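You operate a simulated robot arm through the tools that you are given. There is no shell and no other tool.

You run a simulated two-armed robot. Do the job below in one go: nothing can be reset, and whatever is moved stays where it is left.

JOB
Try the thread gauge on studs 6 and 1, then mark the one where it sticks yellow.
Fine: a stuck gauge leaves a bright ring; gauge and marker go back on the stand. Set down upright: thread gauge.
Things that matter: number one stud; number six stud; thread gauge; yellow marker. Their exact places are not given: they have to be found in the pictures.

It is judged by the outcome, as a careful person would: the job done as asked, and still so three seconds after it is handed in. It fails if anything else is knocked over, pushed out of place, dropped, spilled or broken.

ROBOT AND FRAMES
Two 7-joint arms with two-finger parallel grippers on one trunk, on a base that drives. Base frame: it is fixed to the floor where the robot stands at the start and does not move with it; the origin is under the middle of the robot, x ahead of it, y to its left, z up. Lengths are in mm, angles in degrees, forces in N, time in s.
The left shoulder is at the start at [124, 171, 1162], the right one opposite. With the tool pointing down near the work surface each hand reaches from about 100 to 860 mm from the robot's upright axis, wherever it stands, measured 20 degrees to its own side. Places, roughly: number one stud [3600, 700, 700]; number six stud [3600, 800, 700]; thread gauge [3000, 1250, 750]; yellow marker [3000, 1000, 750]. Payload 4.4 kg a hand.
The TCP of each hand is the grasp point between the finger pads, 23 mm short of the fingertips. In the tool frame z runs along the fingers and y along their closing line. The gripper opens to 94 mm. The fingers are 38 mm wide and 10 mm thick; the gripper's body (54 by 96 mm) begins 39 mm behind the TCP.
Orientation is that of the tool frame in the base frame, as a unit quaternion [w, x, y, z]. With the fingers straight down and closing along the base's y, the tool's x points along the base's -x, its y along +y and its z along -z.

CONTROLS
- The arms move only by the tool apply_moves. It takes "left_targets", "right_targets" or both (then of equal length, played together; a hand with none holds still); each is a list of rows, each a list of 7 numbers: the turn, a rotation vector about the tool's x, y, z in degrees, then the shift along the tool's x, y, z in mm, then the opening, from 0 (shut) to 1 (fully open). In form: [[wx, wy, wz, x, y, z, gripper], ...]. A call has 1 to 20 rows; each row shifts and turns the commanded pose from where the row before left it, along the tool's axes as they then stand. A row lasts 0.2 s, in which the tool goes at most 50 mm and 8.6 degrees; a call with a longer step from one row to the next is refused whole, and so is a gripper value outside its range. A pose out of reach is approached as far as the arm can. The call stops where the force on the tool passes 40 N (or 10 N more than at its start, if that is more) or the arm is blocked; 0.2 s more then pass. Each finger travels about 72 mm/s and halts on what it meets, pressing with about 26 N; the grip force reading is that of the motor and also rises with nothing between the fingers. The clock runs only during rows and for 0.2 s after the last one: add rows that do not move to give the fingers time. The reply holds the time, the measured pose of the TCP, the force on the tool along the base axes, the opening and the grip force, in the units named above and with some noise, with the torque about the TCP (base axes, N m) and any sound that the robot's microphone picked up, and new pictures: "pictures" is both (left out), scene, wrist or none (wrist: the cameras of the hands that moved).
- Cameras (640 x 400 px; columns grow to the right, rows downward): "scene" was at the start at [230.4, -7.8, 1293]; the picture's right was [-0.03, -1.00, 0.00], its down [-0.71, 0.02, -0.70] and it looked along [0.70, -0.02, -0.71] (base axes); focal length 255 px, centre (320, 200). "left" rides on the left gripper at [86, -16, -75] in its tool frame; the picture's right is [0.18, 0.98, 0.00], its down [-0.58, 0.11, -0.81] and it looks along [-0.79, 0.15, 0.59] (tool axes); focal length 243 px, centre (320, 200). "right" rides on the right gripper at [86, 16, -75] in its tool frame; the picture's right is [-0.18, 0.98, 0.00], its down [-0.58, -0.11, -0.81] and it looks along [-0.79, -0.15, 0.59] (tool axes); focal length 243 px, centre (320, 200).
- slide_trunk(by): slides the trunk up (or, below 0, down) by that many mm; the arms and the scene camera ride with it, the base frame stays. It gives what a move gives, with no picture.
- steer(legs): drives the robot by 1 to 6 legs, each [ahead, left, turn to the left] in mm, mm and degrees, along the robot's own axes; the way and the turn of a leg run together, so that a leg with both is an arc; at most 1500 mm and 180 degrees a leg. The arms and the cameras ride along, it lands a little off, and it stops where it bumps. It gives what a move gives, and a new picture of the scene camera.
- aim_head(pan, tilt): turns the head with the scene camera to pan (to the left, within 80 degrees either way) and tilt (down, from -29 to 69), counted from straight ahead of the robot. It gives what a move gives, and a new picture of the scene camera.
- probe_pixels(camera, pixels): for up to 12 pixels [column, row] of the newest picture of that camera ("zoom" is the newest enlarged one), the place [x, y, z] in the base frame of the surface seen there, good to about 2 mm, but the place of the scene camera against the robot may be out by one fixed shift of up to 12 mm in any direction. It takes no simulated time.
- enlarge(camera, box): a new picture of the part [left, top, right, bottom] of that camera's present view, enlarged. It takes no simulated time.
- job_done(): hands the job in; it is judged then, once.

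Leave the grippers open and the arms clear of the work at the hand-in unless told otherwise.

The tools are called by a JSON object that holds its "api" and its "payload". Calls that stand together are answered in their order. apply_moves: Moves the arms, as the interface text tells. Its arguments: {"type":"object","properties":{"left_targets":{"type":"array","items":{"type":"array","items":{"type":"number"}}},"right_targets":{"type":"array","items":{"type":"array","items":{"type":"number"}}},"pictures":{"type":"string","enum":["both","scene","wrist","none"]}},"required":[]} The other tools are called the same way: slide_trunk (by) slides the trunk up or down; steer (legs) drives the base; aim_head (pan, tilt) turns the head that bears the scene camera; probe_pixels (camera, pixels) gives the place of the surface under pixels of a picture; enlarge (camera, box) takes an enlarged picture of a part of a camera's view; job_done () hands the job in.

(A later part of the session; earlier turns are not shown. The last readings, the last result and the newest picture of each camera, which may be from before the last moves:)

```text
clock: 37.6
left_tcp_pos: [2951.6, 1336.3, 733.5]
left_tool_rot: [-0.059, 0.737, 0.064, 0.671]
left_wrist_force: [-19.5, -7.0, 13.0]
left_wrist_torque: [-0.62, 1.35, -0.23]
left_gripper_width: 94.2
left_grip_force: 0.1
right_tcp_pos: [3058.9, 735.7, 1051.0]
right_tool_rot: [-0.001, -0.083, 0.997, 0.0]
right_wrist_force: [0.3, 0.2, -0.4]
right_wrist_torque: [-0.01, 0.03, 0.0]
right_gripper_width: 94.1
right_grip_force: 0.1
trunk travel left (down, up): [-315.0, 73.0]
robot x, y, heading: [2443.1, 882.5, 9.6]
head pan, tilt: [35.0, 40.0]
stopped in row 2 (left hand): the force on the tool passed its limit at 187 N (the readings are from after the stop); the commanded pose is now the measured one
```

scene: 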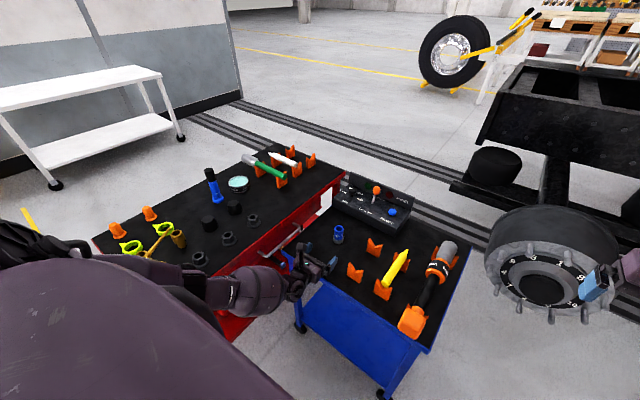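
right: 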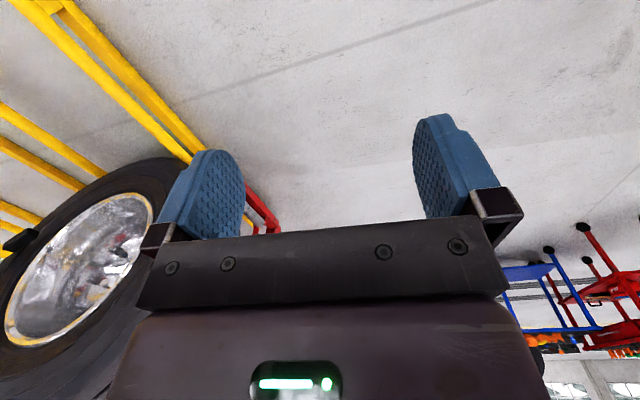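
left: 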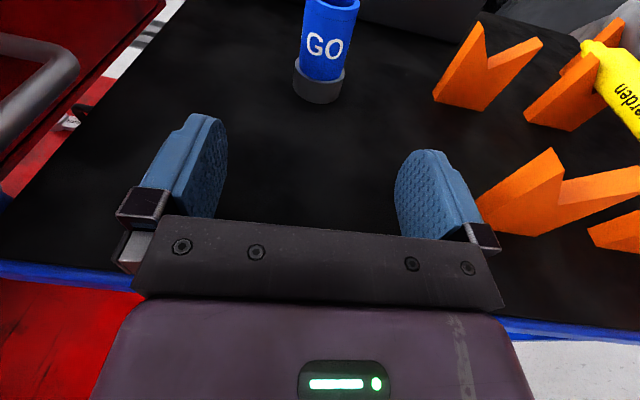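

Contact: something below the wrist hit the cart's front edge, about 60 mm behind the TCP. The gauge is still standing. I'll back straight out, rise, and look at the hand's profile.

{"api": "apply_moves", "payload": {"left_targets": [[0, 0, 0, 0, 0, -30, 1], [0, 0, 0, 0, 0, -30, 1], [0, 0, 0, 35, 0, -3, 1], [0, 0, 0, 35, 0, -3, 1], [0, 0, 0, 35, 0, -3, 1]]}}

{"api": "enlarge", "payload": {"camera": "scene", "box": [240, 190, 400, 310]}}

```text
clock: 38.8
left_tcp_pos: [2896.1, 1325.8, 846.0]
left_tool_rot: [-0.059, 0.737, 0.063, 0.671]
left_wrist_force: [-0.1, 0.0, 0.4]
left_wrist_torque: [0.05, 0.0, 0.01]
left_gripper_width: 94.1
left_grip_force: 0.0
right_tcp_pos: [3057.6, 735.6, 1051.9]
right_tool_rot: [0.0, -0.083, 0.997, 0.0]
right_wrist_force: [-1.2, 1.1, -0.1]
right_wrist_torque: [-0.01, -0.02, 0.01]
right_gripper_width: 94.1
right_grip_force: 0.0
trunk travel left (down, up): [-315.0, 73.0]
robot x, y, heading: [2440.4, 879.4, 9.7]
head pan, tilt: [35.0, 40.0]
```

scene: 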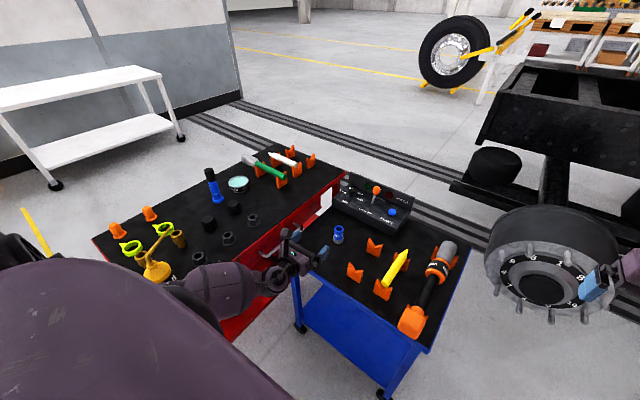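
left: 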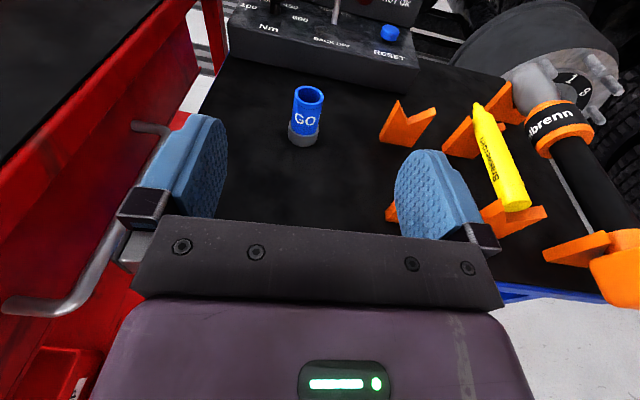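

```text
3.33 times, centred on (320, 250) of scene
```

zoom: 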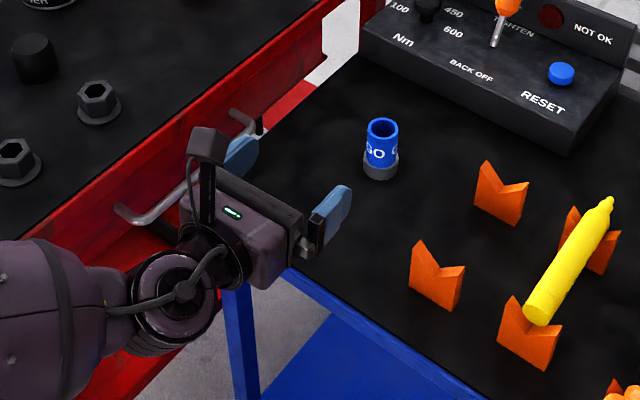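

I'll probe the hand's underside in this zoom: the purple housing near (275,280) and the wrist joint near (190,300).

{"api": "probe_pixels", "payload": {"camera": "zoom", "pixels": [[272, 282], [290, 265], [245, 250], [245, 285], [180, 348], [180, 295], [210, 330], [240, 265], [300, 245], [320, 240], [300, 285], [350, 325]]}}

```text
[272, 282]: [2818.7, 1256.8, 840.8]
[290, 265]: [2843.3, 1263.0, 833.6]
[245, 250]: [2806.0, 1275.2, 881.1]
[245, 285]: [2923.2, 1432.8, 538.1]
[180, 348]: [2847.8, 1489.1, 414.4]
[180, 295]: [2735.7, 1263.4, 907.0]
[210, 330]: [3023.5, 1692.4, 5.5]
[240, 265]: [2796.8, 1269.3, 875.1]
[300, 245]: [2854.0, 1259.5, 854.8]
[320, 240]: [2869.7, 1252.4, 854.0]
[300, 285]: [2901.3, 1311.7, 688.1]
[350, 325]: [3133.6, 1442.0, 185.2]
```

The torque reading puts the contact about 45 mm behind the TCP and 36–40 mm below it, so a level grasp deep inside the cart is too low. I'll do it in two steps. First I'll grip the gauge with the hand tilted 30° nose-down and set it upright about 100 mm nearer the front edge. There I can grip it nearly level. I'll tilt and approach along the fingers.

{"api": "apply_moves", "payload": {"left_targets": [[0, -8.3, 0, 0, 0, 0, 1], [0, -8.3, 0, 0, 0, 0, 1], [0, -8.3, 0, 0, 0, 0, 1], [0, 0, 0, 0, 0, 40, 1], [0, 0, 0, 0, 0, 40, 1], [0, 0, 0, 0, 0, 20, 1]]}}

```text
clock: 40.2
left_tcp_pos: [2980.3, 1342.4, 794.7]
left_tool_rot: [-0.044, 0.864, 0.076, 0.496]
left_wrist_force: [-0.3, -0.2, 0.0]
left_wrist_torque: [-0.01, 0.0, -0.01]
left_gripper_width: 93.8
left_grip_force: 0.1
right_tcp_pos: [3059.2, 736.3, 1051.4]
right_tool_rot: [0.0, -0.084, 0.996, 0.0]
right_wrist_force: [-0.9, 0.1, -0.1]
right_wrist_torque: [-0.02, 0.0, 0.01]
right_gripper_width: 94.0
right_grip_force: 0.1
trunk travel left (down, up): [-315.0, 73.0]
robot x, y, heading: [2439.6, 882.0, 9.9]
head pan, tilt: [35.0, 40.0]
```

scene: 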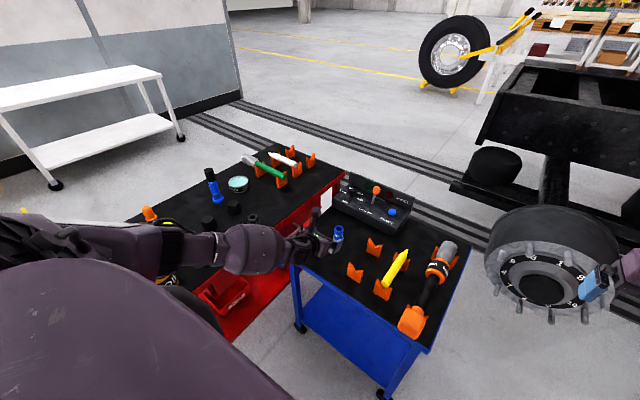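
left: 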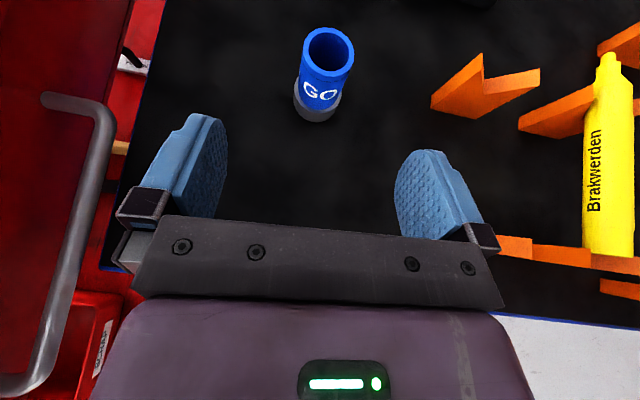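

The gauge is at left (327,55). I'll re-probe it in case the bump nudged the cart.

{"api": "probe_pixels", "payload": {"camera": "left", "pixels": [[327, 76], [304, 46], [353, 50], [328, 30], [320, 95], [310, 112], [330, 110], [430, 99], [466, 58]]}}

```text
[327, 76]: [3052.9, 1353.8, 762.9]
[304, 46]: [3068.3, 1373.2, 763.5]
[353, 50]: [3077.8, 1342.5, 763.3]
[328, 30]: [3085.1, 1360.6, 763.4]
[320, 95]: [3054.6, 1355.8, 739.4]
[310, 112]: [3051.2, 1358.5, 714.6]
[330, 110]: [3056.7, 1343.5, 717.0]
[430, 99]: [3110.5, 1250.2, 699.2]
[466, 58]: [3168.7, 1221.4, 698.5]
```

The gauge is unmoved at (3070,1357). I'll advance 103 mm along the fingers, then close on it.

{"api": "apply_moves", "payload": {"left_targets": [[0, 0, 0, 1.3, 0.4, 35, 1], [0, 0, 0, 1.3, 0.4, 34, 1], [0, 0, 0, 1.2, 0.5, 34, 1], [0, 0, 0, 0, 0, 0, 1]], "pictures": "both"}}

```text
clock: 41.2
left_tcp_pos: [3068.7, 1356.7, 746.3]
left_tool_rot: [-0.045, 0.864, 0.077, 0.496]
left_wrist_force: [-0.9, 0.0, 0.5]
left_wrist_torque: [-0.01, 0.02, -0.04]
left_gripper_width: 94.0
left_grip_force: 0.0
right_tcp_pos: [3058.6, 736.8, 1052.0]
right_tool_rot: [0.0, -0.084, 0.996, 0.0]
right_wrist_force: [-0.5, 0.6, -0.1]
right_wrist_torque: [0.0, -0.05, -0.04]
right_gripper_width: 94.1
right_grip_force: 0.0
trunk travel left (down, up): [-315.0, 73.0]
robot x, y, heading: [2442.0, 879.8, 9.7]
head pan, tilt: [35.0, 40.0]
```

scene: 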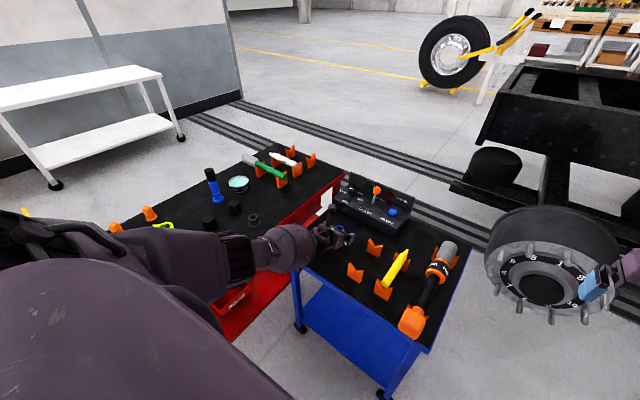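
left: 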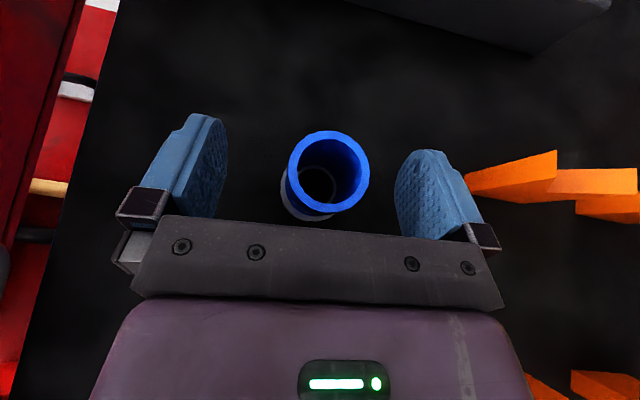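

The gauge is centred between the pads, and its bore seems to narrow to a step at the bottom. I'll close the gripper.

{"api": "apply_moves", "payload": {"left_targets": [[0, 0, 0, 0, 0, 0, 0.6], [0, 0, 0, 0, 0, 0, 0.3], [0, 0, 0, 0, 0, 0, 0], [0, 0, 0, 0, 0, 0, 0], [0, 0, 0, 0, 0, 0, 0]], "pictures": "wrist"}}

```text
clock: 42.4
left_tcp_pos: [3069.0, 1356.9, 746.3]
left_tool_rot: [-0.045, 0.864, 0.076, 0.495]
left_wrist_force: [0.0, -0.7, 0.0]
left_wrist_torque: [0.02, 0.01, -0.02]
left_gripper_width: 36.3
left_grip_force: 26.1
right_tcp_pos: [3058.0, 735.4, 1052.0]
right_tool_rot: [0.0, -0.084, 0.996, 0.001]
right_wrist_force: [0.2, -0.2, -0.1]
right_wrist_torque: [0.02, 0.05, -0.02]
right_gripper_width: 94.2
right_grip_force: 0.2
trunk travel left (down, up): [-315.0, 73.0]
robot x, y, heading: [2442.8, 882.5, 9.7]
head pan, tilt: [35.0, 40.0]
```

left: 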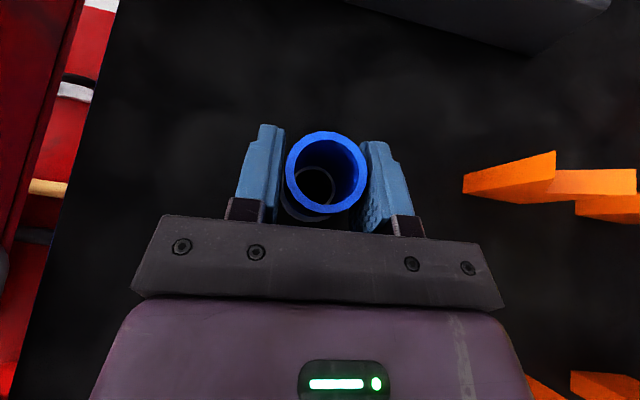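

It closed at 36.3 mm, which suggests a finger corner is on the wider grey collar. I'll reopen, rise 8 mm and grip again on the blue body.

{"api": "apply_moves", "payload": {"left_targets": [[0, 0, 0, 0, 0, 0, 0.6], [0, 0, 0, 0, 0, 0, 0.6], [0, 0, 0, 7, 0, -4, 0.6], [0, 0, 0, 0, 0, 0, 0.2], [0, 0, 0, 0, 0, 0, 0], [0, 0, 0, 0, 0, 0, 0], [0, 0, 0, 0, 0, 0, 0]], "pictures": "wrist"}}

```text
clock: 44.0
left_tcp_pos: [3069.3, 1354.9, 753.9]
left_tool_rot: [-0.044, 0.864, 0.076, 0.496]
left_wrist_force: [0.6, 0.3, 0.6]
left_wrist_torque: [-0.04, 0.0, 0.04]
left_gripper_width: 36.3
left_grip_force: 26.1
right_tcp_pos: [3059.1, 735.6, 1052.8]
right_tool_rot: [-0.001, -0.084, 0.996, 0.001]
right_wrist_force: [0.7, -0.4, -0.3]
right_wrist_torque: [-0.01, -0.04, 0.02]
right_gripper_width: 93.8
right_grip_force: 0.0
trunk travel left (down, up): [-315.0, 73.0]
robot x, y, heading: [2441.2, 877.2, 9.8]
head pan, tilt: [35.0, 40.0]
```

left: 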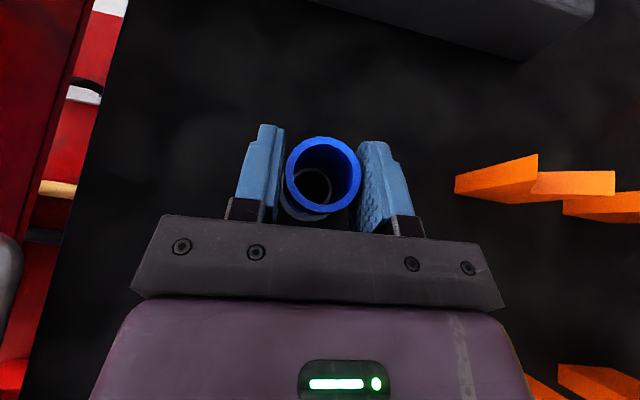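

It's the same 36.3 mm at this height, so that's simply its grip diameter. I'll lift 15 mm and check that it comes along.

{"api": "apply_moves", "payload": {"left_targets": [[0, 0, 0, 13, 0, -7.6, 0]]}}

```text
clock: 44.4
left_tcp_pos: [3068.5, 1355.1, 768.8]
left_tool_rot: [-0.044, 0.864, 0.076, 0.496]
left_wrist_force: [-0.6, 1.1, -1.1]
left_wrist_torque: [-0.01, -0.01, -0.01]
left_gripper_width: 36.4
left_grip_force: 26.4
right_tcp_pos: [3058.7, 736.3, 1051.2]
right_tool_rot: [0.0, -0.084, 0.996, 0.0]
right_wrist_force: [0.1, 0.5, 0.5]
right_wrist_torque: [-0.02, 0.03, 0.0]
right_gripper_width: 93.8
right_grip_force: 0.1
trunk travel left (down, up): [-315.0, 73.0]
robot x, y, heading: [2438.6, 880.1, 9.5]
head pan, tilt: [35.0, 40.0]
```

scene: 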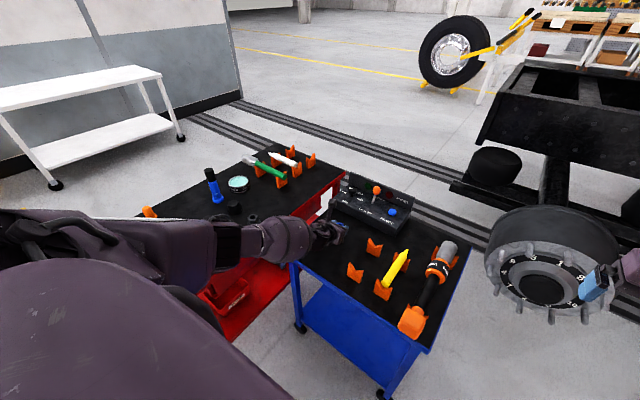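
left: 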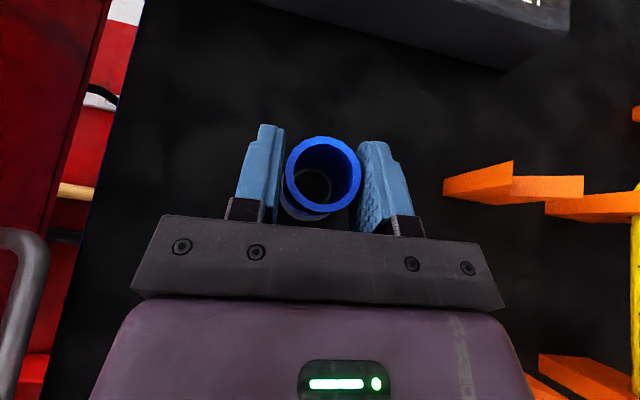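

The gauge is held. I'll carry it 100 mm back toward the front edge, to about (2970,1338), and lower it almost to the mat.

{"api": "apply_moves", "payload": {"left_targets": [[0, 0, 0, -16.8, -0.2, -28.8, 0], [0, 0, 0, -16.8, -0.2, -28.8, 0], [0, 0, 0, -16.8, -0.2, -28.8, 0], [0, 0, 0, -10.4, 0, 6, 0]]}}

```text
clock: 45.4
left_tcp_pos: [2972.3, 1339.2, 759.1]
left_tool_rot: [-0.044, 0.864, 0.076, 0.495]
left_wrist_force: [0.7, -0.3, -1.8]
left_wrist_torque: [0.01, -0.03, -0.01]
left_gripper_width: 36.6
left_grip_force: 26.2
right_tcp_pos: [3059.6, 736.0, 1050.0]
right_tool_rot: [-0.001, -0.084, 0.996, -0.001]
right_wrist_force: [0.1, 0.0, 0.2]
right_wrist_torque: [0.0, 0.03, 0.04]
right_gripper_width: 93.9
right_grip_force: 0.0
trunk travel left (down, up): [-315.0, 73.0]
robot x, y, heading: [2443.7, 877.1, 9.5]
head pan, tilt: [35.0, 40.0]
```

scene: 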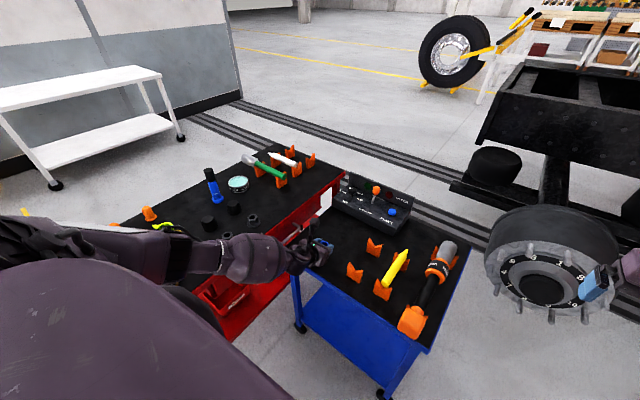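
left: 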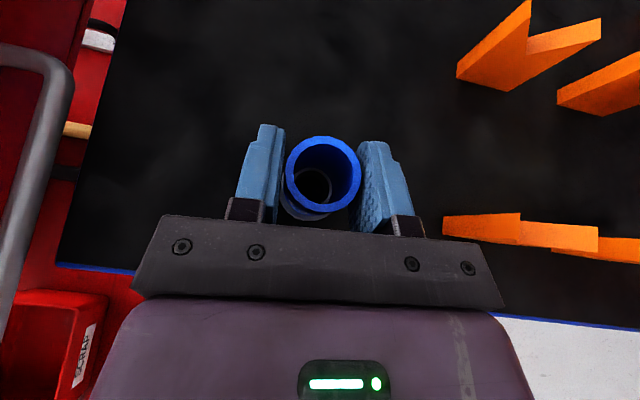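

The TCP is about 5 mm above the grasp height of 753.9. I'll lower the last bit until it sits, then open.

{"api": "apply_moves", "payload": {"left_targets": [[0, 0, 0, -2.6, 0, 1.5, 0], [0, 0, 0, -1.9, 0, 1.1, 0], [0, 0, 0, 0, 0, 0, 0]], "pictures": "none"}}

```text
clock: 46.2
left_tcp_pos: [2970.8, 1339.5, 755.3]
left_tool_rot: [-0.046, 0.863, 0.077, 0.497]
left_wrist_force: [-0.2, 2.7, 7.7]
left_wrist_torque: [-0.02, 0.06, -0.02]
left_gripper_width: 36.3
left_grip_force: 26.4
right_tcp_pos: [3058.5, 736.0, 1052.6]
right_tool_rot: [0.0, -0.083, 0.997, -0.001]
right_wrist_force: [1.2, 0.0, 1.0]
right_wrist_torque: [0.01, 0.01, 0.0]
right_gripper_width: 94.0
right_grip_force: 0.1
trunk travel left (down, up): [-315.0, 73.0]
robot x, y, heading: [2434.7, 878.5, 9.8]
head pan, tilt: [35.0, 40.0]
```

It's touching the mat (about 8 N upward). I'll open slowly and then retreat along the fingers.

{"api": "apply_moves", "payload": {"left_targets": [[0, 0, 0, 0, 0, 0, 0.5], [0, 0, 0, 0, 0, 0, 0.7], [0, 0, 0, 0, 0, 0, 1], [0, 0, 0, 0, 0, 0, 1], [0, 0, 0, 0, 0, -35, 1], [0, 0, 0, 0, 0, -35, 1], [0, 0, 0, 0, 0, -20, 1]]}}

```text
clock: 47.8
left_tcp_pos: [2894.1, 1327.6, 797.4]
left_tool_rot: [-0.045, 0.864, 0.077, 0.496]
left_wrist_force: [-0.6, -0.3, 0.7]
left_wrist_torque: [-0.02, -0.03, 0.01]
left_gripper_width: 94.2
left_grip_force: 0.1
right_tcp_pos: [3058.5, 735.6, 1053.0]
right_tool_rot: [0.0, -0.083, 0.997, 0.0]
right_wrist_force: [-0.5, 0.8, -0.5]
right_wrist_torque: [0.01, -0.02, 0.05]
right_gripper_width: 94.0
right_grip_force: 0.1
trunk travel left (down, up): [-315.0, 73.0]
robot x, y, heading: [2443.6, 873.3, 9.5]
head pan, tilt: [35.0, 40.0]
```

scene: 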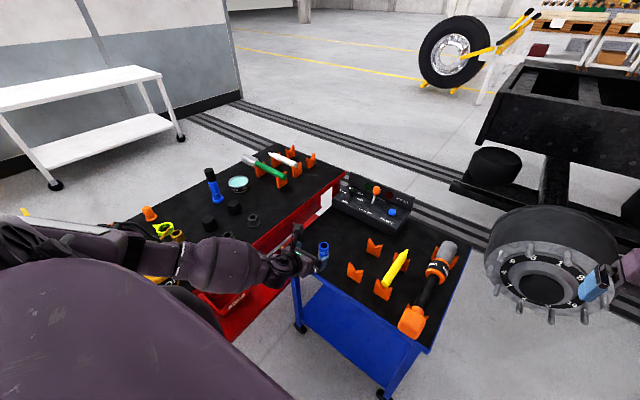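
left: 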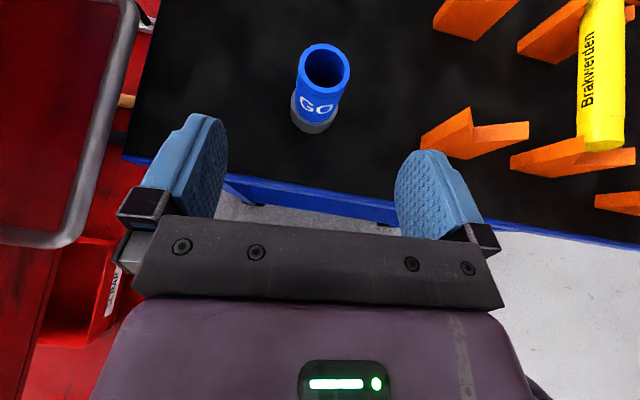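

The gauge stands upright near the edge, at left (323,80). I'll probe it and the table edge.

{"api": "probe_pixels", "payload": {"camera": "left", "pixels": [[323, 90], [299, 62], [350, 66], [325, 44], [312, 128], [420, 145], [468, 110], [300, 180], [200, 165], [115, 180]]}}

```text
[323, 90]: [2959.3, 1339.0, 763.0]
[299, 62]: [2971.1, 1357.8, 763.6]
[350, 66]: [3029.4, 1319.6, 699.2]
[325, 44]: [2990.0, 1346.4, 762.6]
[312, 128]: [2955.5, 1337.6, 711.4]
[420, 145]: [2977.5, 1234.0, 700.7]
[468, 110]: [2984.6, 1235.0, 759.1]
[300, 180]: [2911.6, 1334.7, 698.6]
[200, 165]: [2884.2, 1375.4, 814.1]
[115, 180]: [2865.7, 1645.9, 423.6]
```

The gauge centre is (2975,1342), about 65 mm from the front edge. I'll pitch the hand up 27° to nearly level, lower to z 742 in front of it, then check.

{"api": "apply_moves", "payload": {"left_targets": [[0, 6.8, 0, 0, 0, 0, 1], [0, 6.8, 0, 0, 0, 0, 1], [0, 6.8, 0, 0, 0, 0, 1], [0, 6.8, 0, 0, 0, 0, 1], [0, 0, 0, -27, 0, 1.5, 1], [0, 0, 0, -27, 0, 1.5, 1], [0, 0, 0, 0, 0, 0, 1]]}}

```text
clock: 49.4
left_tcp_pos: [2894.2, 1325.8, 743.4]
left_tool_rot: [-0.061, 0.724, 0.064, 0.684]
left_wrist_force: [0.0, 0.3, 0.5]
left_wrist_torque: [0.02, 0.06, 0.0]
left_gripper_width: 93.9
left_grip_force: 0.0
right_tcp_pos: [3058.0, 735.4, 1051.8]
right_tool_rot: [0.001, -0.084, 0.996, 0.0]
right_wrist_force: [-0.4, -0.8, -0.1]
right_wrist_torque: [-0.04, -0.01, -0.02]
right_gripper_width: 94.2
right_grip_force: 0.0
trunk travel left (down, up): [-315.0, 73.0]
robot x, y, heading: [2437.9, 878.3, 9.8]
head pan, tilt: [35.0, 40.0]
```

scene: 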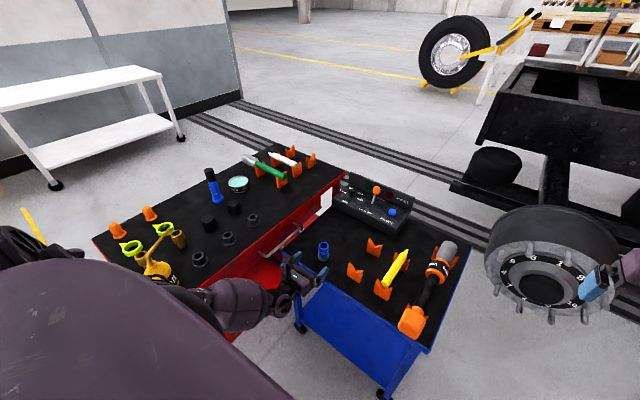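
left: 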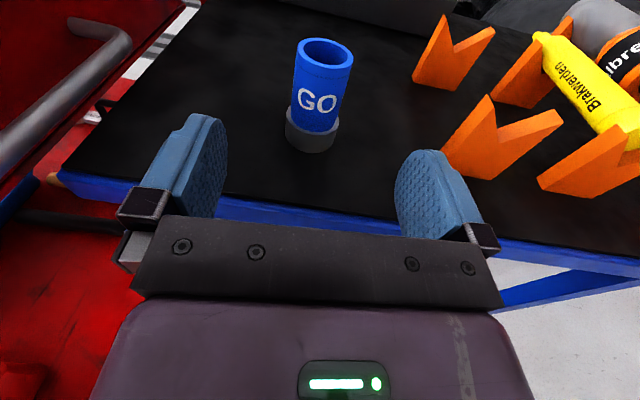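

I'm level (tilt 3°), and the gauge is straight ahead. I'll advance 82 mm and look.

{"api": "apply_moves", "payload": {"left_targets": [[0, 0, 0, 1.3, -0.5, 27.4, 1], [0, 0, 0, 1.3, -0.5, 27.4, 1], [0, 0, 0, 1.3, -0.6, 27.4, 1], [0, 0, 0, 0, 0, 0, 1]]}}

```text
clock: 50.1
left_tcp_pos: [2955.7, 1339.5, 741.3]
left_tool_rot: [-0.059, 0.722, 0.063, 0.686]
left_wrist_force: [-16.9, -7.1, 20.0]
left_wrist_torque: [-0.54, 1.66, -0.21]
left_gripper_width: 94.1
left_grip_force: 0.1
right_tcp_pos: [3057.8, 736.9, 1051.8]
right_tool_rot: [0.0, -0.085, 0.996, 0.001]
right_wrist_force: [-0.2, 1.4, -1.4]
right_wrist_torque: [-0.01, 0.0, -0.01]
right_gripper_width: 94.1
right_grip_force: 0.1
trunk travel left (down, up): [-315.0, 73.0]
robot x, y, heading: [2437.9, 882.4, 10.0]
head pan, tilt: [35.0, 40.0]
stopped in row 3 (left hand): the force on the tool passed its limit at 131 N (the readings are from after the stop); the commanded pose is now the measured one
```

scene: 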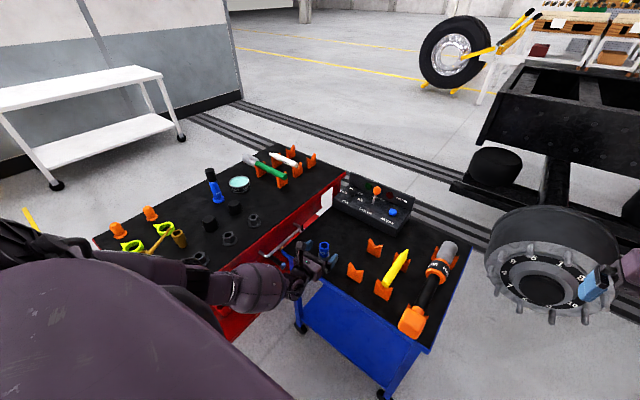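
left: 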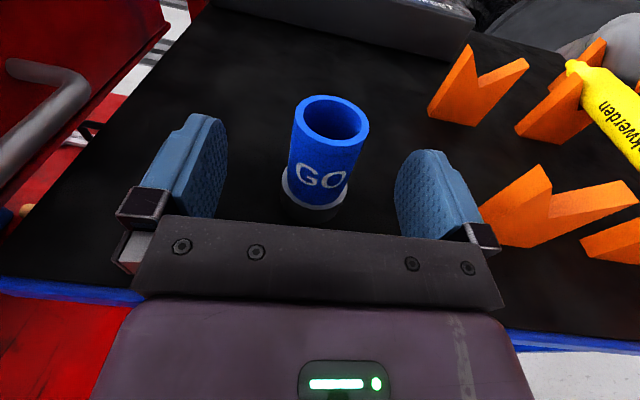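

There was contact again with the table edge. The torque says the body reaches at least 45 mm below the TCP, so its 96 mm side is along tool x (±48). The gauge still stands. I'll back out, tilt to 8° and come in at z≈747, so the underside clears the mat.

{"api": "apply_moves", "payload": {"left_targets": [[0, 0, 0, 0, 0, -20, 1], [0, 0, 0, 0, 0, -20, 1], [0, -5, 0, 4, 0, 0, 1], [0, 0, 0, 0, 0, 0, 1]], "pictures": "wrist"}}

```text
clock: 51.1
left_tcp_pos: [2916.6, 1333.0, 747.9]
left_tool_rot: [-0.057, 0.752, 0.066, 0.653]
left_wrist_force: [-1.0, -0.2, -0.3]
left_wrist_torque: [-0.01, 0.02, 0.03]
left_gripper_width: 94.3
left_grip_force: 0.1
right_tcp_pos: [3059.3, 736.6, 1051.3]
right_tool_rot: [0.0, -0.085, 0.996, 0.001]
right_wrist_force: [0.3, 0.1, -0.3]
right_wrist_torque: [0.03, 0.02, 0.02]
right_gripper_width: 94.1
right_grip_force: 0.2
trunk travel left (down, up): [-315.0, 73.0]
robot x, y, heading: [2442.6, 885.5, 10.0]
head pan, tilt: [35.0, 40.0]
```

left: 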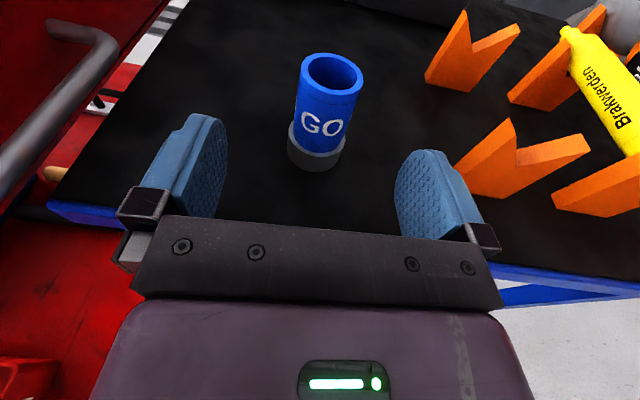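

I'll check quickly where the gauge is now.

{"api": "probe_pixels", "payload": {"camera": "left", "pixels": [[329, 92], [299, 68], [364, 75], [332, 55], [322, 135], [311, 165]]}}

```text
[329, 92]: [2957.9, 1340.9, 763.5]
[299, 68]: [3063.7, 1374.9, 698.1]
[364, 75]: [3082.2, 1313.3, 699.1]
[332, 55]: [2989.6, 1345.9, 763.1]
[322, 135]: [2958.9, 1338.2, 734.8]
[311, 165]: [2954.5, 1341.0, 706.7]
```

The gauge is unmoved at (2974.5,1342.5). I'll advance 58 mm level at z 747.

{"api": "apply_moves", "payload": {"left_targets": [[0, 0, 0, 3.7, 0.3, 29, 1], [0, 0, 0, 3.6, 0.4, 29, 1], [0, 0, 0, 0, 0, 0, 1]], "pictures": "wrist"}}

```text
clock: 51.9
left_tcp_pos: [2974.5, 1341.5, 747.4]
left_tool_rot: [-0.056, 0.752, 0.065, 0.653]
left_wrist_force: [-0.5, 0.6, 0.0]
left_wrist_torque: [0.02, -0.01, -0.02]
left_gripper_width: 94.1
left_grip_force: 0.0
right_tcp_pos: [3059.0, 736.8, 1051.2]
right_tool_rot: [0.0, -0.084, 0.996, 0.0]
right_wrist_force: [-0.2, -0.8, 0.3]
right_wrist_torque: [-0.01, 0.02, 0.03]
right_gripper_width: 93.7
right_grip_force: 0.1
trunk travel left (down, up): [-315.0, 73.0]
robot x, y, heading: [2436.3, 881.5, 9.6]
head pan, tilt: [35.0, 40.0]
```

left: 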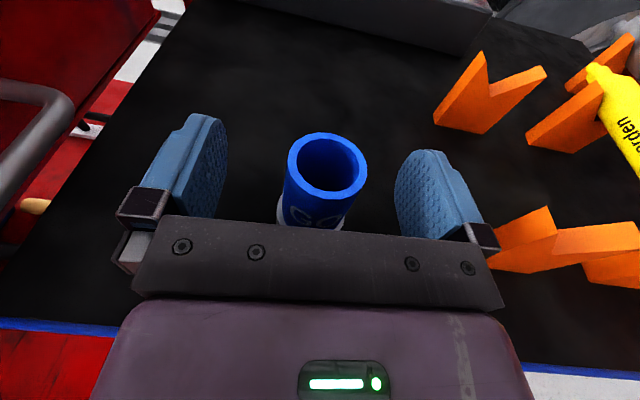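

No contact this time. The gauge is between the pads, so I'll close and lift 25 mm.

{"api": "apply_moves", "payload": {"left_targets": [[0, 0, 0, 0, 0, 0, 0.5], [0, 0, 0, 0, 0, 0, 0.2], [0, 0, 0, 0, 0, 0, 0], [0, 0, 0, 0, 0, 0, 0], [0, 0, 0, 0, 0, 0, 0], [0, 0, 0, 24.7, 0, -3.5, 0]], "pictures": "wrist"}}

```text
clock: 53.3
left_tcp_pos: [2973.5, 1343.0, 772.2]
left_tool_rot: [-0.057, 0.753, 0.066, 0.652]
left_wrist_force: [-0.7, -0.2, -0.7]
left_wrist_torque: [-0.02, 0.0, -0.03]
left_gripper_width: 36.7
left_grip_force: 25.5
right_tcp_pos: [3059.2, 736.9, 1051.3]
right_tool_rot: [-0.001, -0.085, 0.996, 0.0]
right_wrist_force: [0.0, 0.2, 0.3]
right_wrist_torque: [0.03, -0.01, 0.0]
right_gripper_width: 94.1
right_grip_force: 0.1
trunk travel left (down, up): [-315.0, 73.0]
robot x, y, heading: [2439.5, 880.2, 9.7]
head pan, tilt: [35.0, 40.0]
```

left: 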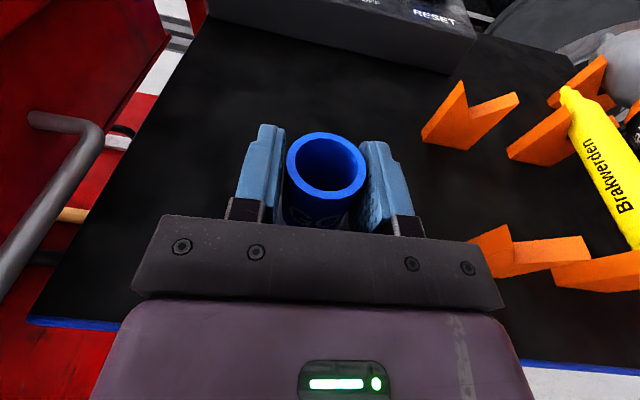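

The gauge is lifted and held. I'll measure exactly where its mouth sits relative to the TCP.

{"api": "enlarge", "payload": {"camera": "left", "box": [272, 120, 384, 220]}}

```text
4.00 times, centred on (328, 170) of left
```

zoom: 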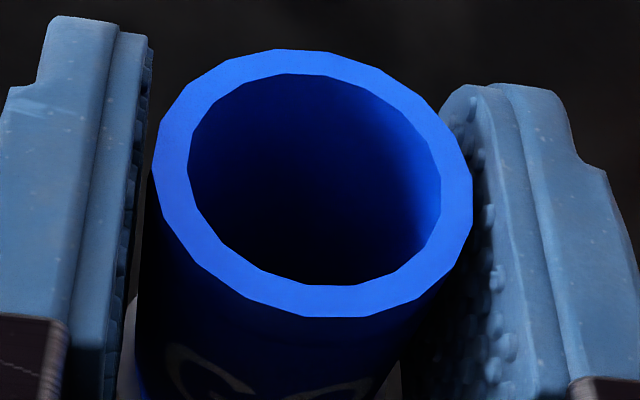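

{"api": "probe_pixels", "payload": {"camera": "zoom", "pixels": [[172, 150], [455, 180], [300, 62], [318, 302], [215, 90], [410, 265], [405, 90], [215, 255], [310, 180], [350, 240]]}}

```text
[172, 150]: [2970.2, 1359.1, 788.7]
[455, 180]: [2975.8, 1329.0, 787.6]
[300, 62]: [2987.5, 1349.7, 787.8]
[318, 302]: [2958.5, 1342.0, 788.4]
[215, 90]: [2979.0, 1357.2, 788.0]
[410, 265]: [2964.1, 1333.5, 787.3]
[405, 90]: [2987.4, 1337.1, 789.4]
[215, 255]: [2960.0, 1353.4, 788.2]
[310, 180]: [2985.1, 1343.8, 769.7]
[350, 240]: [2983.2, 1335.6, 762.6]
```

The mouth centre is 16 mm ahead of the TCP along the gauge's axis and centred within about 2 mm. I'll raise the gauge to about z 900, clear of everything, then drive right in front of the hub.

{"api": "apply_moves", "payload": {"left_targets": [[0, 0, 0, 34.7, 0, -5, 0], [0, 0, 0, 34.7, 0, -5, 0], [0, 0, 0, 34.7, 0, -5, 0], [0, 0, 0, 34.7, 0, -5, 0]], "pictures": "none"}}

{"api": "steer", "payload": {"legs": [[0, -360, -3]]}}

```text
clock: 54.3
left_tcp_pos: [2974.9, 1343.5, 911.9]
left_tool_rot: [-0.056, 0.752, 0.065, 0.653]
left_wrist_force: [-0.1, 0.8, -1.5]
left_wrist_torque: [-0.01, -0.03, 0.0]
left_gripper_width: 36.5
left_grip_force: 25.6
right_tcp_pos: [3058.5, 736.5, 1051.2]
right_tool_rot: [0.0, -0.084, 0.996, 0.0]
right_wrist_force: [0.0, -0.2, -0.9]
right_wrist_torque: [-0.02, 0.03, -0.01]
right_gripper_width: 94.1
right_grip_force: 0.0
trunk travel left (down, up): [-315.0, 73.0]
robot x, y, heading: [2441.3, 881.8, 9.7]
head pan, tilt: [35.0, 40.0]
```

```text
clock: 58.0
left_tcp_pos: [3051.1, 950.3, 910.3]
left_tool_rot: [-0.037, 0.754, 0.043, 0.654]
left_wrist_force: [0.7, 0.1, 0.3]
left_wrist_torque: [0.03, 0.0, 0.01]
left_gripper_width: 36.6
left_grip_force: 25.9
right_tcp_pos: [3098.7, 339.6, 1051.5]
right_tool_rot: [0.0, -0.055, 0.998, 0.0]
right_wrist_force: [-0.2, -0.2, -0.1]
right_wrist_torque: [-0.02, -0.02, 0.01]
right_gripper_width: 94.0
right_grip_force: 0.0
trunk travel left (down, up): [-315.0, 73.0]
robot x, y, heading: [2490.9, 518.5, 6.3]
head pan, tilt: [35.0, 40.0]
```

scene: 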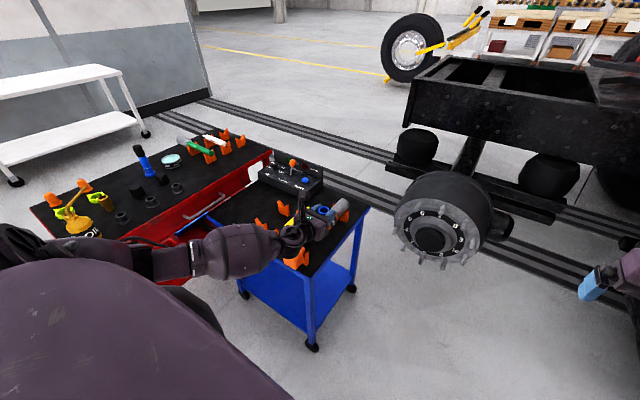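

I'm at (2491,518), heading 6.3°. The gauge is safe at z 910 and the way ahead is free, so I'll drive 430 mm forward beside the cart.

{"api": "steer", "payload": {"legs": [[420, -35, 0.3]]}}

```text
clock: 60.6
left_tcp_pos: [3468.6, 972.4, 909.1]
left_tool_rot: [-0.042, 0.754, 0.049, 0.654]
left_wrist_force: [0.6, 0.5, -1.2]
left_wrist_torque: [0.02, 0.01, 0.02]
left_gripper_width: 36.4
left_grip_force: 25.8
right_tcp_pos: [3525.8, 363.2, 1051.8]
right_tool_rot: [-0.001, -0.062, 0.998, 0.0]
right_wrist_force: [0.7, -0.3, -0.6]
right_wrist_torque: [0.0, 0.0, -0.01]
right_gripper_width: 94.0
right_grip_force: 0.1
trunk travel left (down, up): [-315.0, 73.0]
robot x, y, heading: [2912.2, 536.6, 7.3]
head pan, tilt: [35.0, 40.0]
```

scene: 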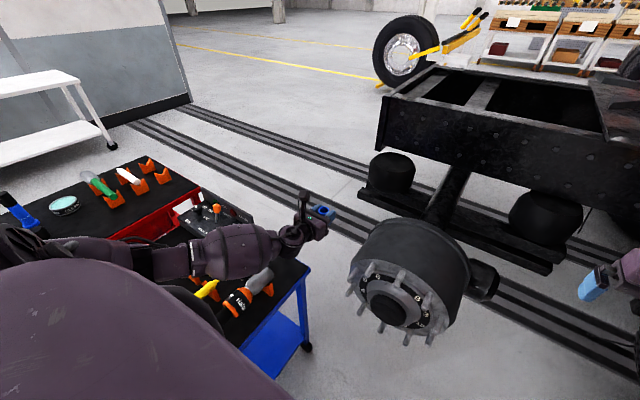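

I'm at (2912,537), heading 7.3°. I'll bring the still-level hand in front of and above the hub, so its camera can measure studs 6 and 1 closely.

{"api": "apply_moves", "payload": {"left_targets": [[0, 0, 0, -3.2, 38, -21.9, 0], [0, 0, 0, -3.2, 38, -21.9, 0], [0, 0, 0, -3.2, 38, -21.9, 0], [0, 0, 0, -3.2, 38, -21.9, 0], [0, 0, 0, 0, 0, 0, 0]]}}

```text
clock: 61.9
left_tcp_pos: [3394.8, 814.9, 907.9]
left_tool_rot: [-0.042, 0.754, 0.049, 0.654]
left_wrist_force: [-1.3, -1.1, -0.7]
left_wrist_torque: [0.0, 0.01, 0.01]
left_gripper_width: 36.3
left_grip_force: 25.8
right_tcp_pos: [3525.7, 363.8, 1051.2]
right_tool_rot: [-0.001, -0.061, 0.998, 0.0]
right_wrist_force: [0.1, -0.1, 0.0]
right_wrist_torque: [0.01, -0.01, -0.01]
right_gripper_width: 94.1
right_grip_force: 0.0
trunk travel left (down, up): [-315.0, 73.0]
robot x, y, heading: [2911.0, 535.3, 7.3]
head pan, tilt: [35.0, 40.0]
```

scene: 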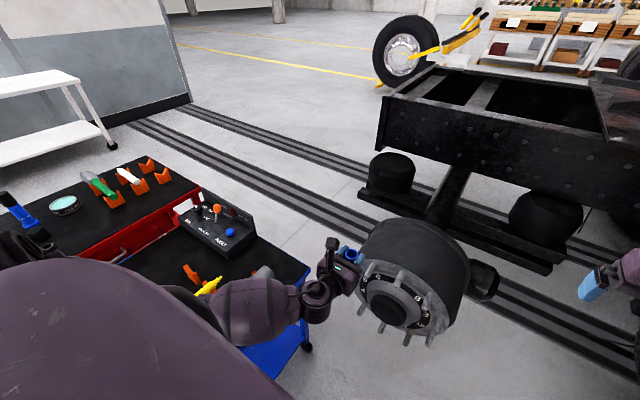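
left: 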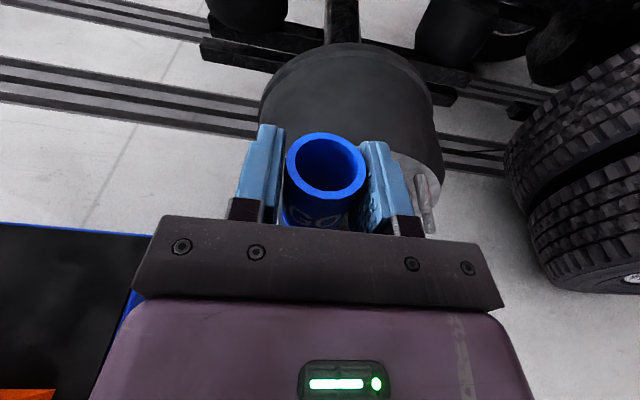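

The gauge and hand block the near view of the studs, so I'll pitch down 90° here, well above the hub. The bore will then point at the studs, and the hand camera will look back at the gauge mouth and stud tips.

{"api": "apply_moves", "payload": {"left_targets": [[0, -8.18, 0, 0, 0, 0, 0], [0, -8.18, 0, 0, 0, 0, 0], [0, -8.18, 0, 0, 0, 0, 0], [0, -8.18, 0, 0, 0, 0, 0], [0, -8.18, 0, 0, 0, 0, 0], [0, -8.18, 0, 0, 0, 0, 0], [0, -8.18, 0, 0, 0, 0, 0], [0, -8.18, 0, 0, 0, 0, 0], [0, -8.18, 0, 0, 0, 0, 0], [0, -8.18, 0, 0, 0, 0, 0], [0, -8.18, 0, 0, 0, 0, 0], [0, 0, 0, 0, 0, 0, 0]]}}

```text
clock: 64.5
left_tcp_pos: [3400.5, 811.8, 910.1]
left_tool_rot: [0.005, 0.995, 0.065, -0.071]
left_wrist_force: [-0.1, -0.8, -1.5]
left_wrist_torque: [-0.01, -0.04, 0.02]
left_gripper_width: 36.4
left_grip_force: 26.1
right_tcp_pos: [3525.7, 365.7, 1051.5]
right_tool_rot: [0.0, -0.062, 0.998, 0.0]
right_wrist_force: [0.3, -0.6, -1.0]
right_wrist_torque: [0.03, -0.04, 0.03]
right_gripper_width: 93.9
right_grip_force: 0.0
trunk travel left (down, up): [-315.0, 73.0]
robot x, y, heading: [2912.2, 535.0, 7.0]
head pan, tilt: [35.0, 40.0]
```

scene: 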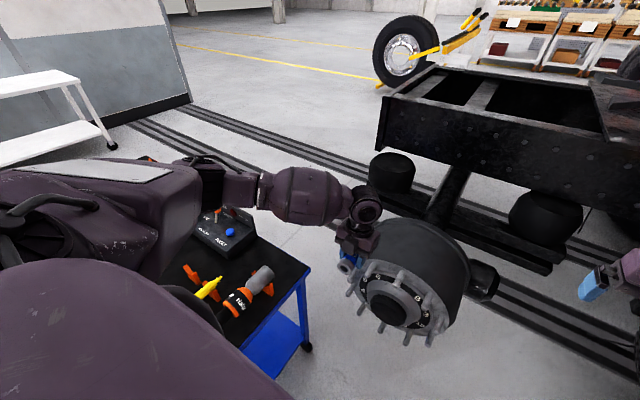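
left: 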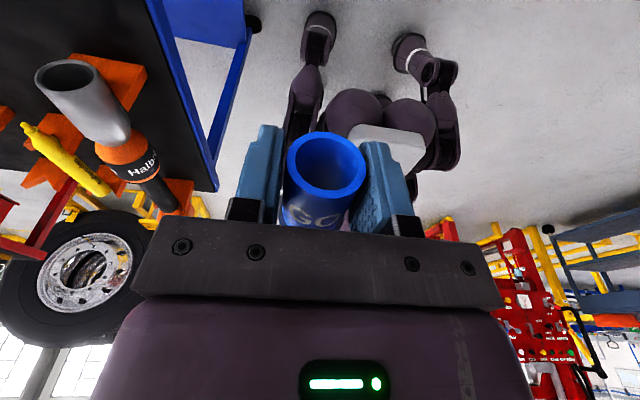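

The bore now points forward (yaw 7.5°, level). I'll trim the yaw by −0.9° to match the studs and measure the mouth again.

{"api": "apply_moves", "payload": {"left_targets": [[0, 0, 0.87, 0, 0, 0, 0], [0, 0, 0, 0, 0, 0, 0], [0, 0, 0, 0, 0, 0, 0]], "pictures": "wrist"}}

{"api": "enlarge", "payload": {"camera": "left", "box": [272, 120, 384, 220]}}

{"api": "probe_pixels", "payload": {"camera": "zoom", "pixels": [[172, 150], [455, 180], [300, 62], [318, 302], [215, 90], [410, 265], [405, 90], [215, 255]]}}

```text
clock: 65.2
left_tcp_pos: [3400.6, 811.7, 910.4]
left_tool_rot: [0.006, 0.996, 0.057, -0.071]
left_wrist_force: [0.7, 0.0, -1.6]
left_wrist_torque: [-0.01, -0.04, -0.03]
left_gripper_width: 36.2
left_grip_force: 26.4
right_tcp_pos: [3524.8, 364.5, 1051.9]
right_tool_rot: [0.001, -0.062, 0.998, 0.0]
right_wrist_force: [0.4, -0.3, 0.7]
right_wrist_torque: [0.01, 0.01, 0.01]
right_gripper_width: 94.1
right_grip_force: 0.1
trunk travel left (down, up): [-315.0, 73.0]
robot x, y, heading: [2911.2, 533.4, 7.1]
head pan, tilt: [35.0, 40.0]
```

left: 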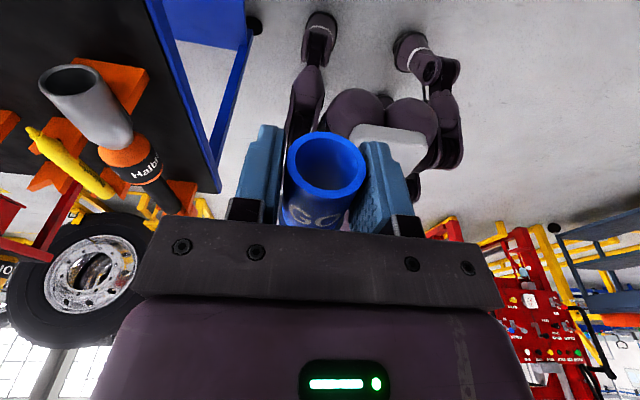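

```text
4.00 times, centred on (328, 170) of left
```

zoom: 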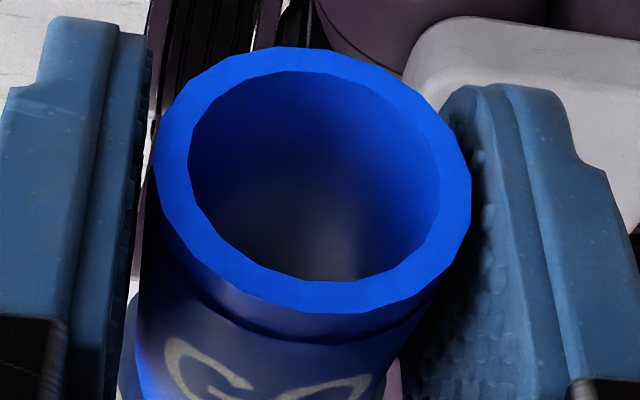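

```text
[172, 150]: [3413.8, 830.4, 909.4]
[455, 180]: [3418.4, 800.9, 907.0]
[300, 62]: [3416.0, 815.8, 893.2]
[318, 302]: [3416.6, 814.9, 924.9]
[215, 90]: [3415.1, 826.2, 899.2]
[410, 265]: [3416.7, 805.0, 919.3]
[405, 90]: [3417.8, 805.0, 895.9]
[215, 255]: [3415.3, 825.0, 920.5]
```

The mouth centre is at the TCP plus (15.6, 3.7, −1.7). For clearance between the hand camera and the drum, I'll lean the hand about 25° outward around the bore axis, toward stud 6's radial direction.

{"api": "apply_moves", "payload": {"left_targets": [[-8.32, 0, 1.18, 0, 0, 0, 0], [-8.32, 0, 1.18, 0, 0, 0, 0], [-8.32, 0, 1.18, 0, 0, 0, 0], [0, 0, 0, 0, 0, 0, 0]]}}

{"api": "enlarge", "payload": {"camera": "left", "box": [272, 120, 384, 220]}}

{"api": "probe_pixels", "payload": {"camera": "zoom", "pixels": [[172, 150], [455, 180], [300, 62], [318, 302], [215, 90], [410, 265], [405, 90], [215, 255]]}}

```text
clock: 66.2
left_tcp_pos: [3399.3, 812.1, 911.4]
left_tool_rot: [0.223, 0.972, 0.04, -0.056]
left_wrist_force: [-0.2, -0.3, -1.4]
left_wrist_torque: [0.0, -0.03, 0.02]
left_gripper_width: 36.4
left_grip_force: 25.8
right_tcp_pos: [3527.2, 363.1, 1050.7]
right_tool_rot: [0.0, -0.062, 0.998, 0.0]
right_wrist_force: [0.6, -0.5, -0.7]
right_wrist_torque: [-0.01, -0.01, 0.02]
right_gripper_width: 94.0
right_grip_force: 0.1
trunk travel left (down, up): [-315.0, 73.0]
robot x, y, heading: [2913.6, 535.9, 7.1]
head pan, tilt: [35.0, 40.0]
```

scene: 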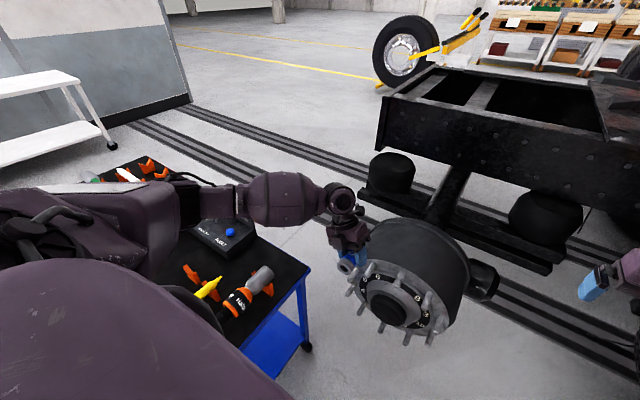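
left: 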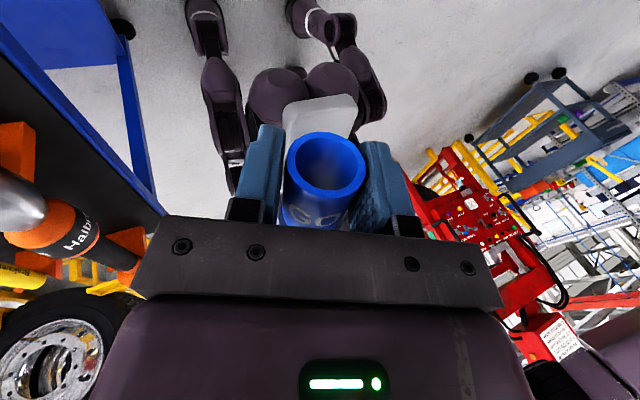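

```text
4.00 times, centred on (328, 170) of left
```

zoom: 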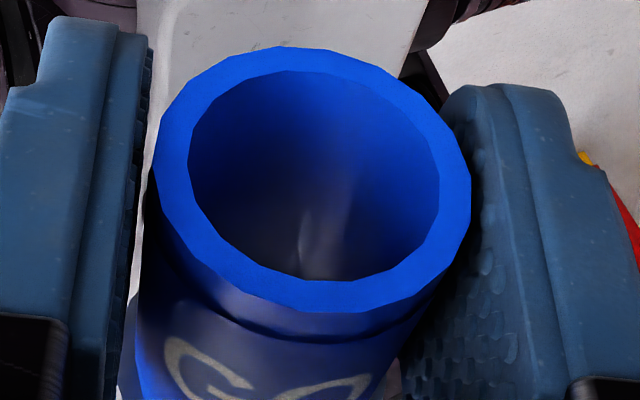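

```text
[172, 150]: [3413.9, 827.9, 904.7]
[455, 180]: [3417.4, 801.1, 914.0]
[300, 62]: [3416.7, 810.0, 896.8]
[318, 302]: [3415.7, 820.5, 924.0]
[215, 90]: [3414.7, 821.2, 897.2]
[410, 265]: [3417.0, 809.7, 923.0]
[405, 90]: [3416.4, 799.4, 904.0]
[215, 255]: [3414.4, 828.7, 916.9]
```

The bore axis is level at yaw 6.5°, with the mouth at (3416,815,910). I'll lower 216 mm to stud 6's height. The mouth will then be about 90 mm in front of the stud tip.

{"api": "apply_moves", "payload": {"left_targets": [[0, 0, 0, 4.56, -15.44, 32.17, 0], [0, 0, 0, 4.56, -15.44, 32.17, 0], [0, 0, 0, 4.56, -15.44, 32.17, 0], [0, 0, 0, 4.56, -15.44, 32.17, 0], [0, 0, 0, 4.56, -15.44, 32.17, 0], [0, 0, 0, 4.56, -15.44, 32.17, 0], [0, 0, 0, 0, 0, 0, 0]]}}

```text
clock: 67.8
left_tcp_pos: [3398.9, 812.8, 697.9]
left_tool_rot: [0.223, 0.972, 0.039, -0.056]
left_wrist_force: [0.0, 0.6, -0.9]
left_wrist_torque: [0.0, -0.02, 0.01]
left_gripper_width: 36.6
left_grip_force: 26.0
right_tcp_pos: [3526.2, 364.4, 1052.2]
right_tool_rot: [0.0, -0.061, 0.998, 0.0]
right_wrist_force: [0.3, -0.8, -0.2]
right_wrist_torque: [-0.03, 0.0, 0.01]
right_gripper_width: 93.8
right_grip_force: 0.1
trunk travel left (down, up): [-315.0, 73.0]
robot x, y, heading: [2912.0, 536.2, 7.3]
head pan, tilt: [35.0, 40.0]
```

scene: 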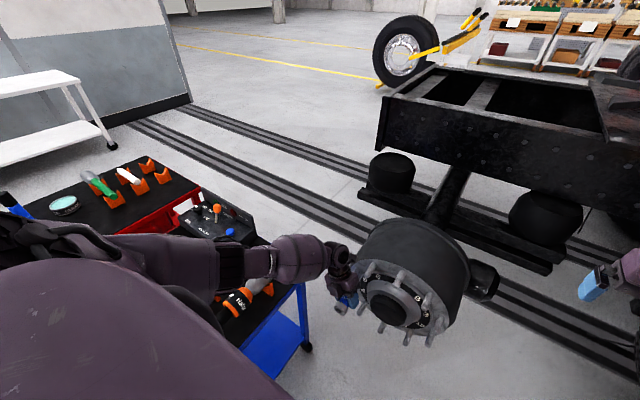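
left: 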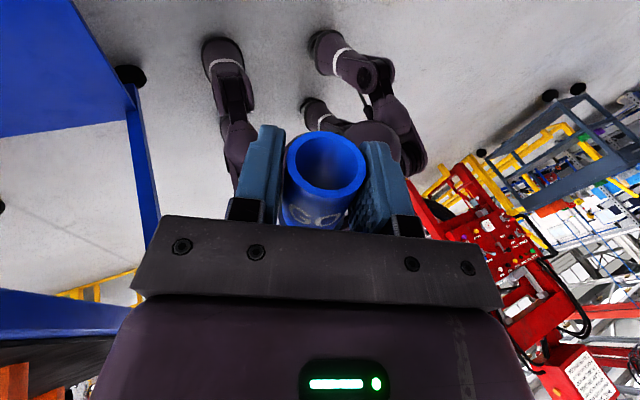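

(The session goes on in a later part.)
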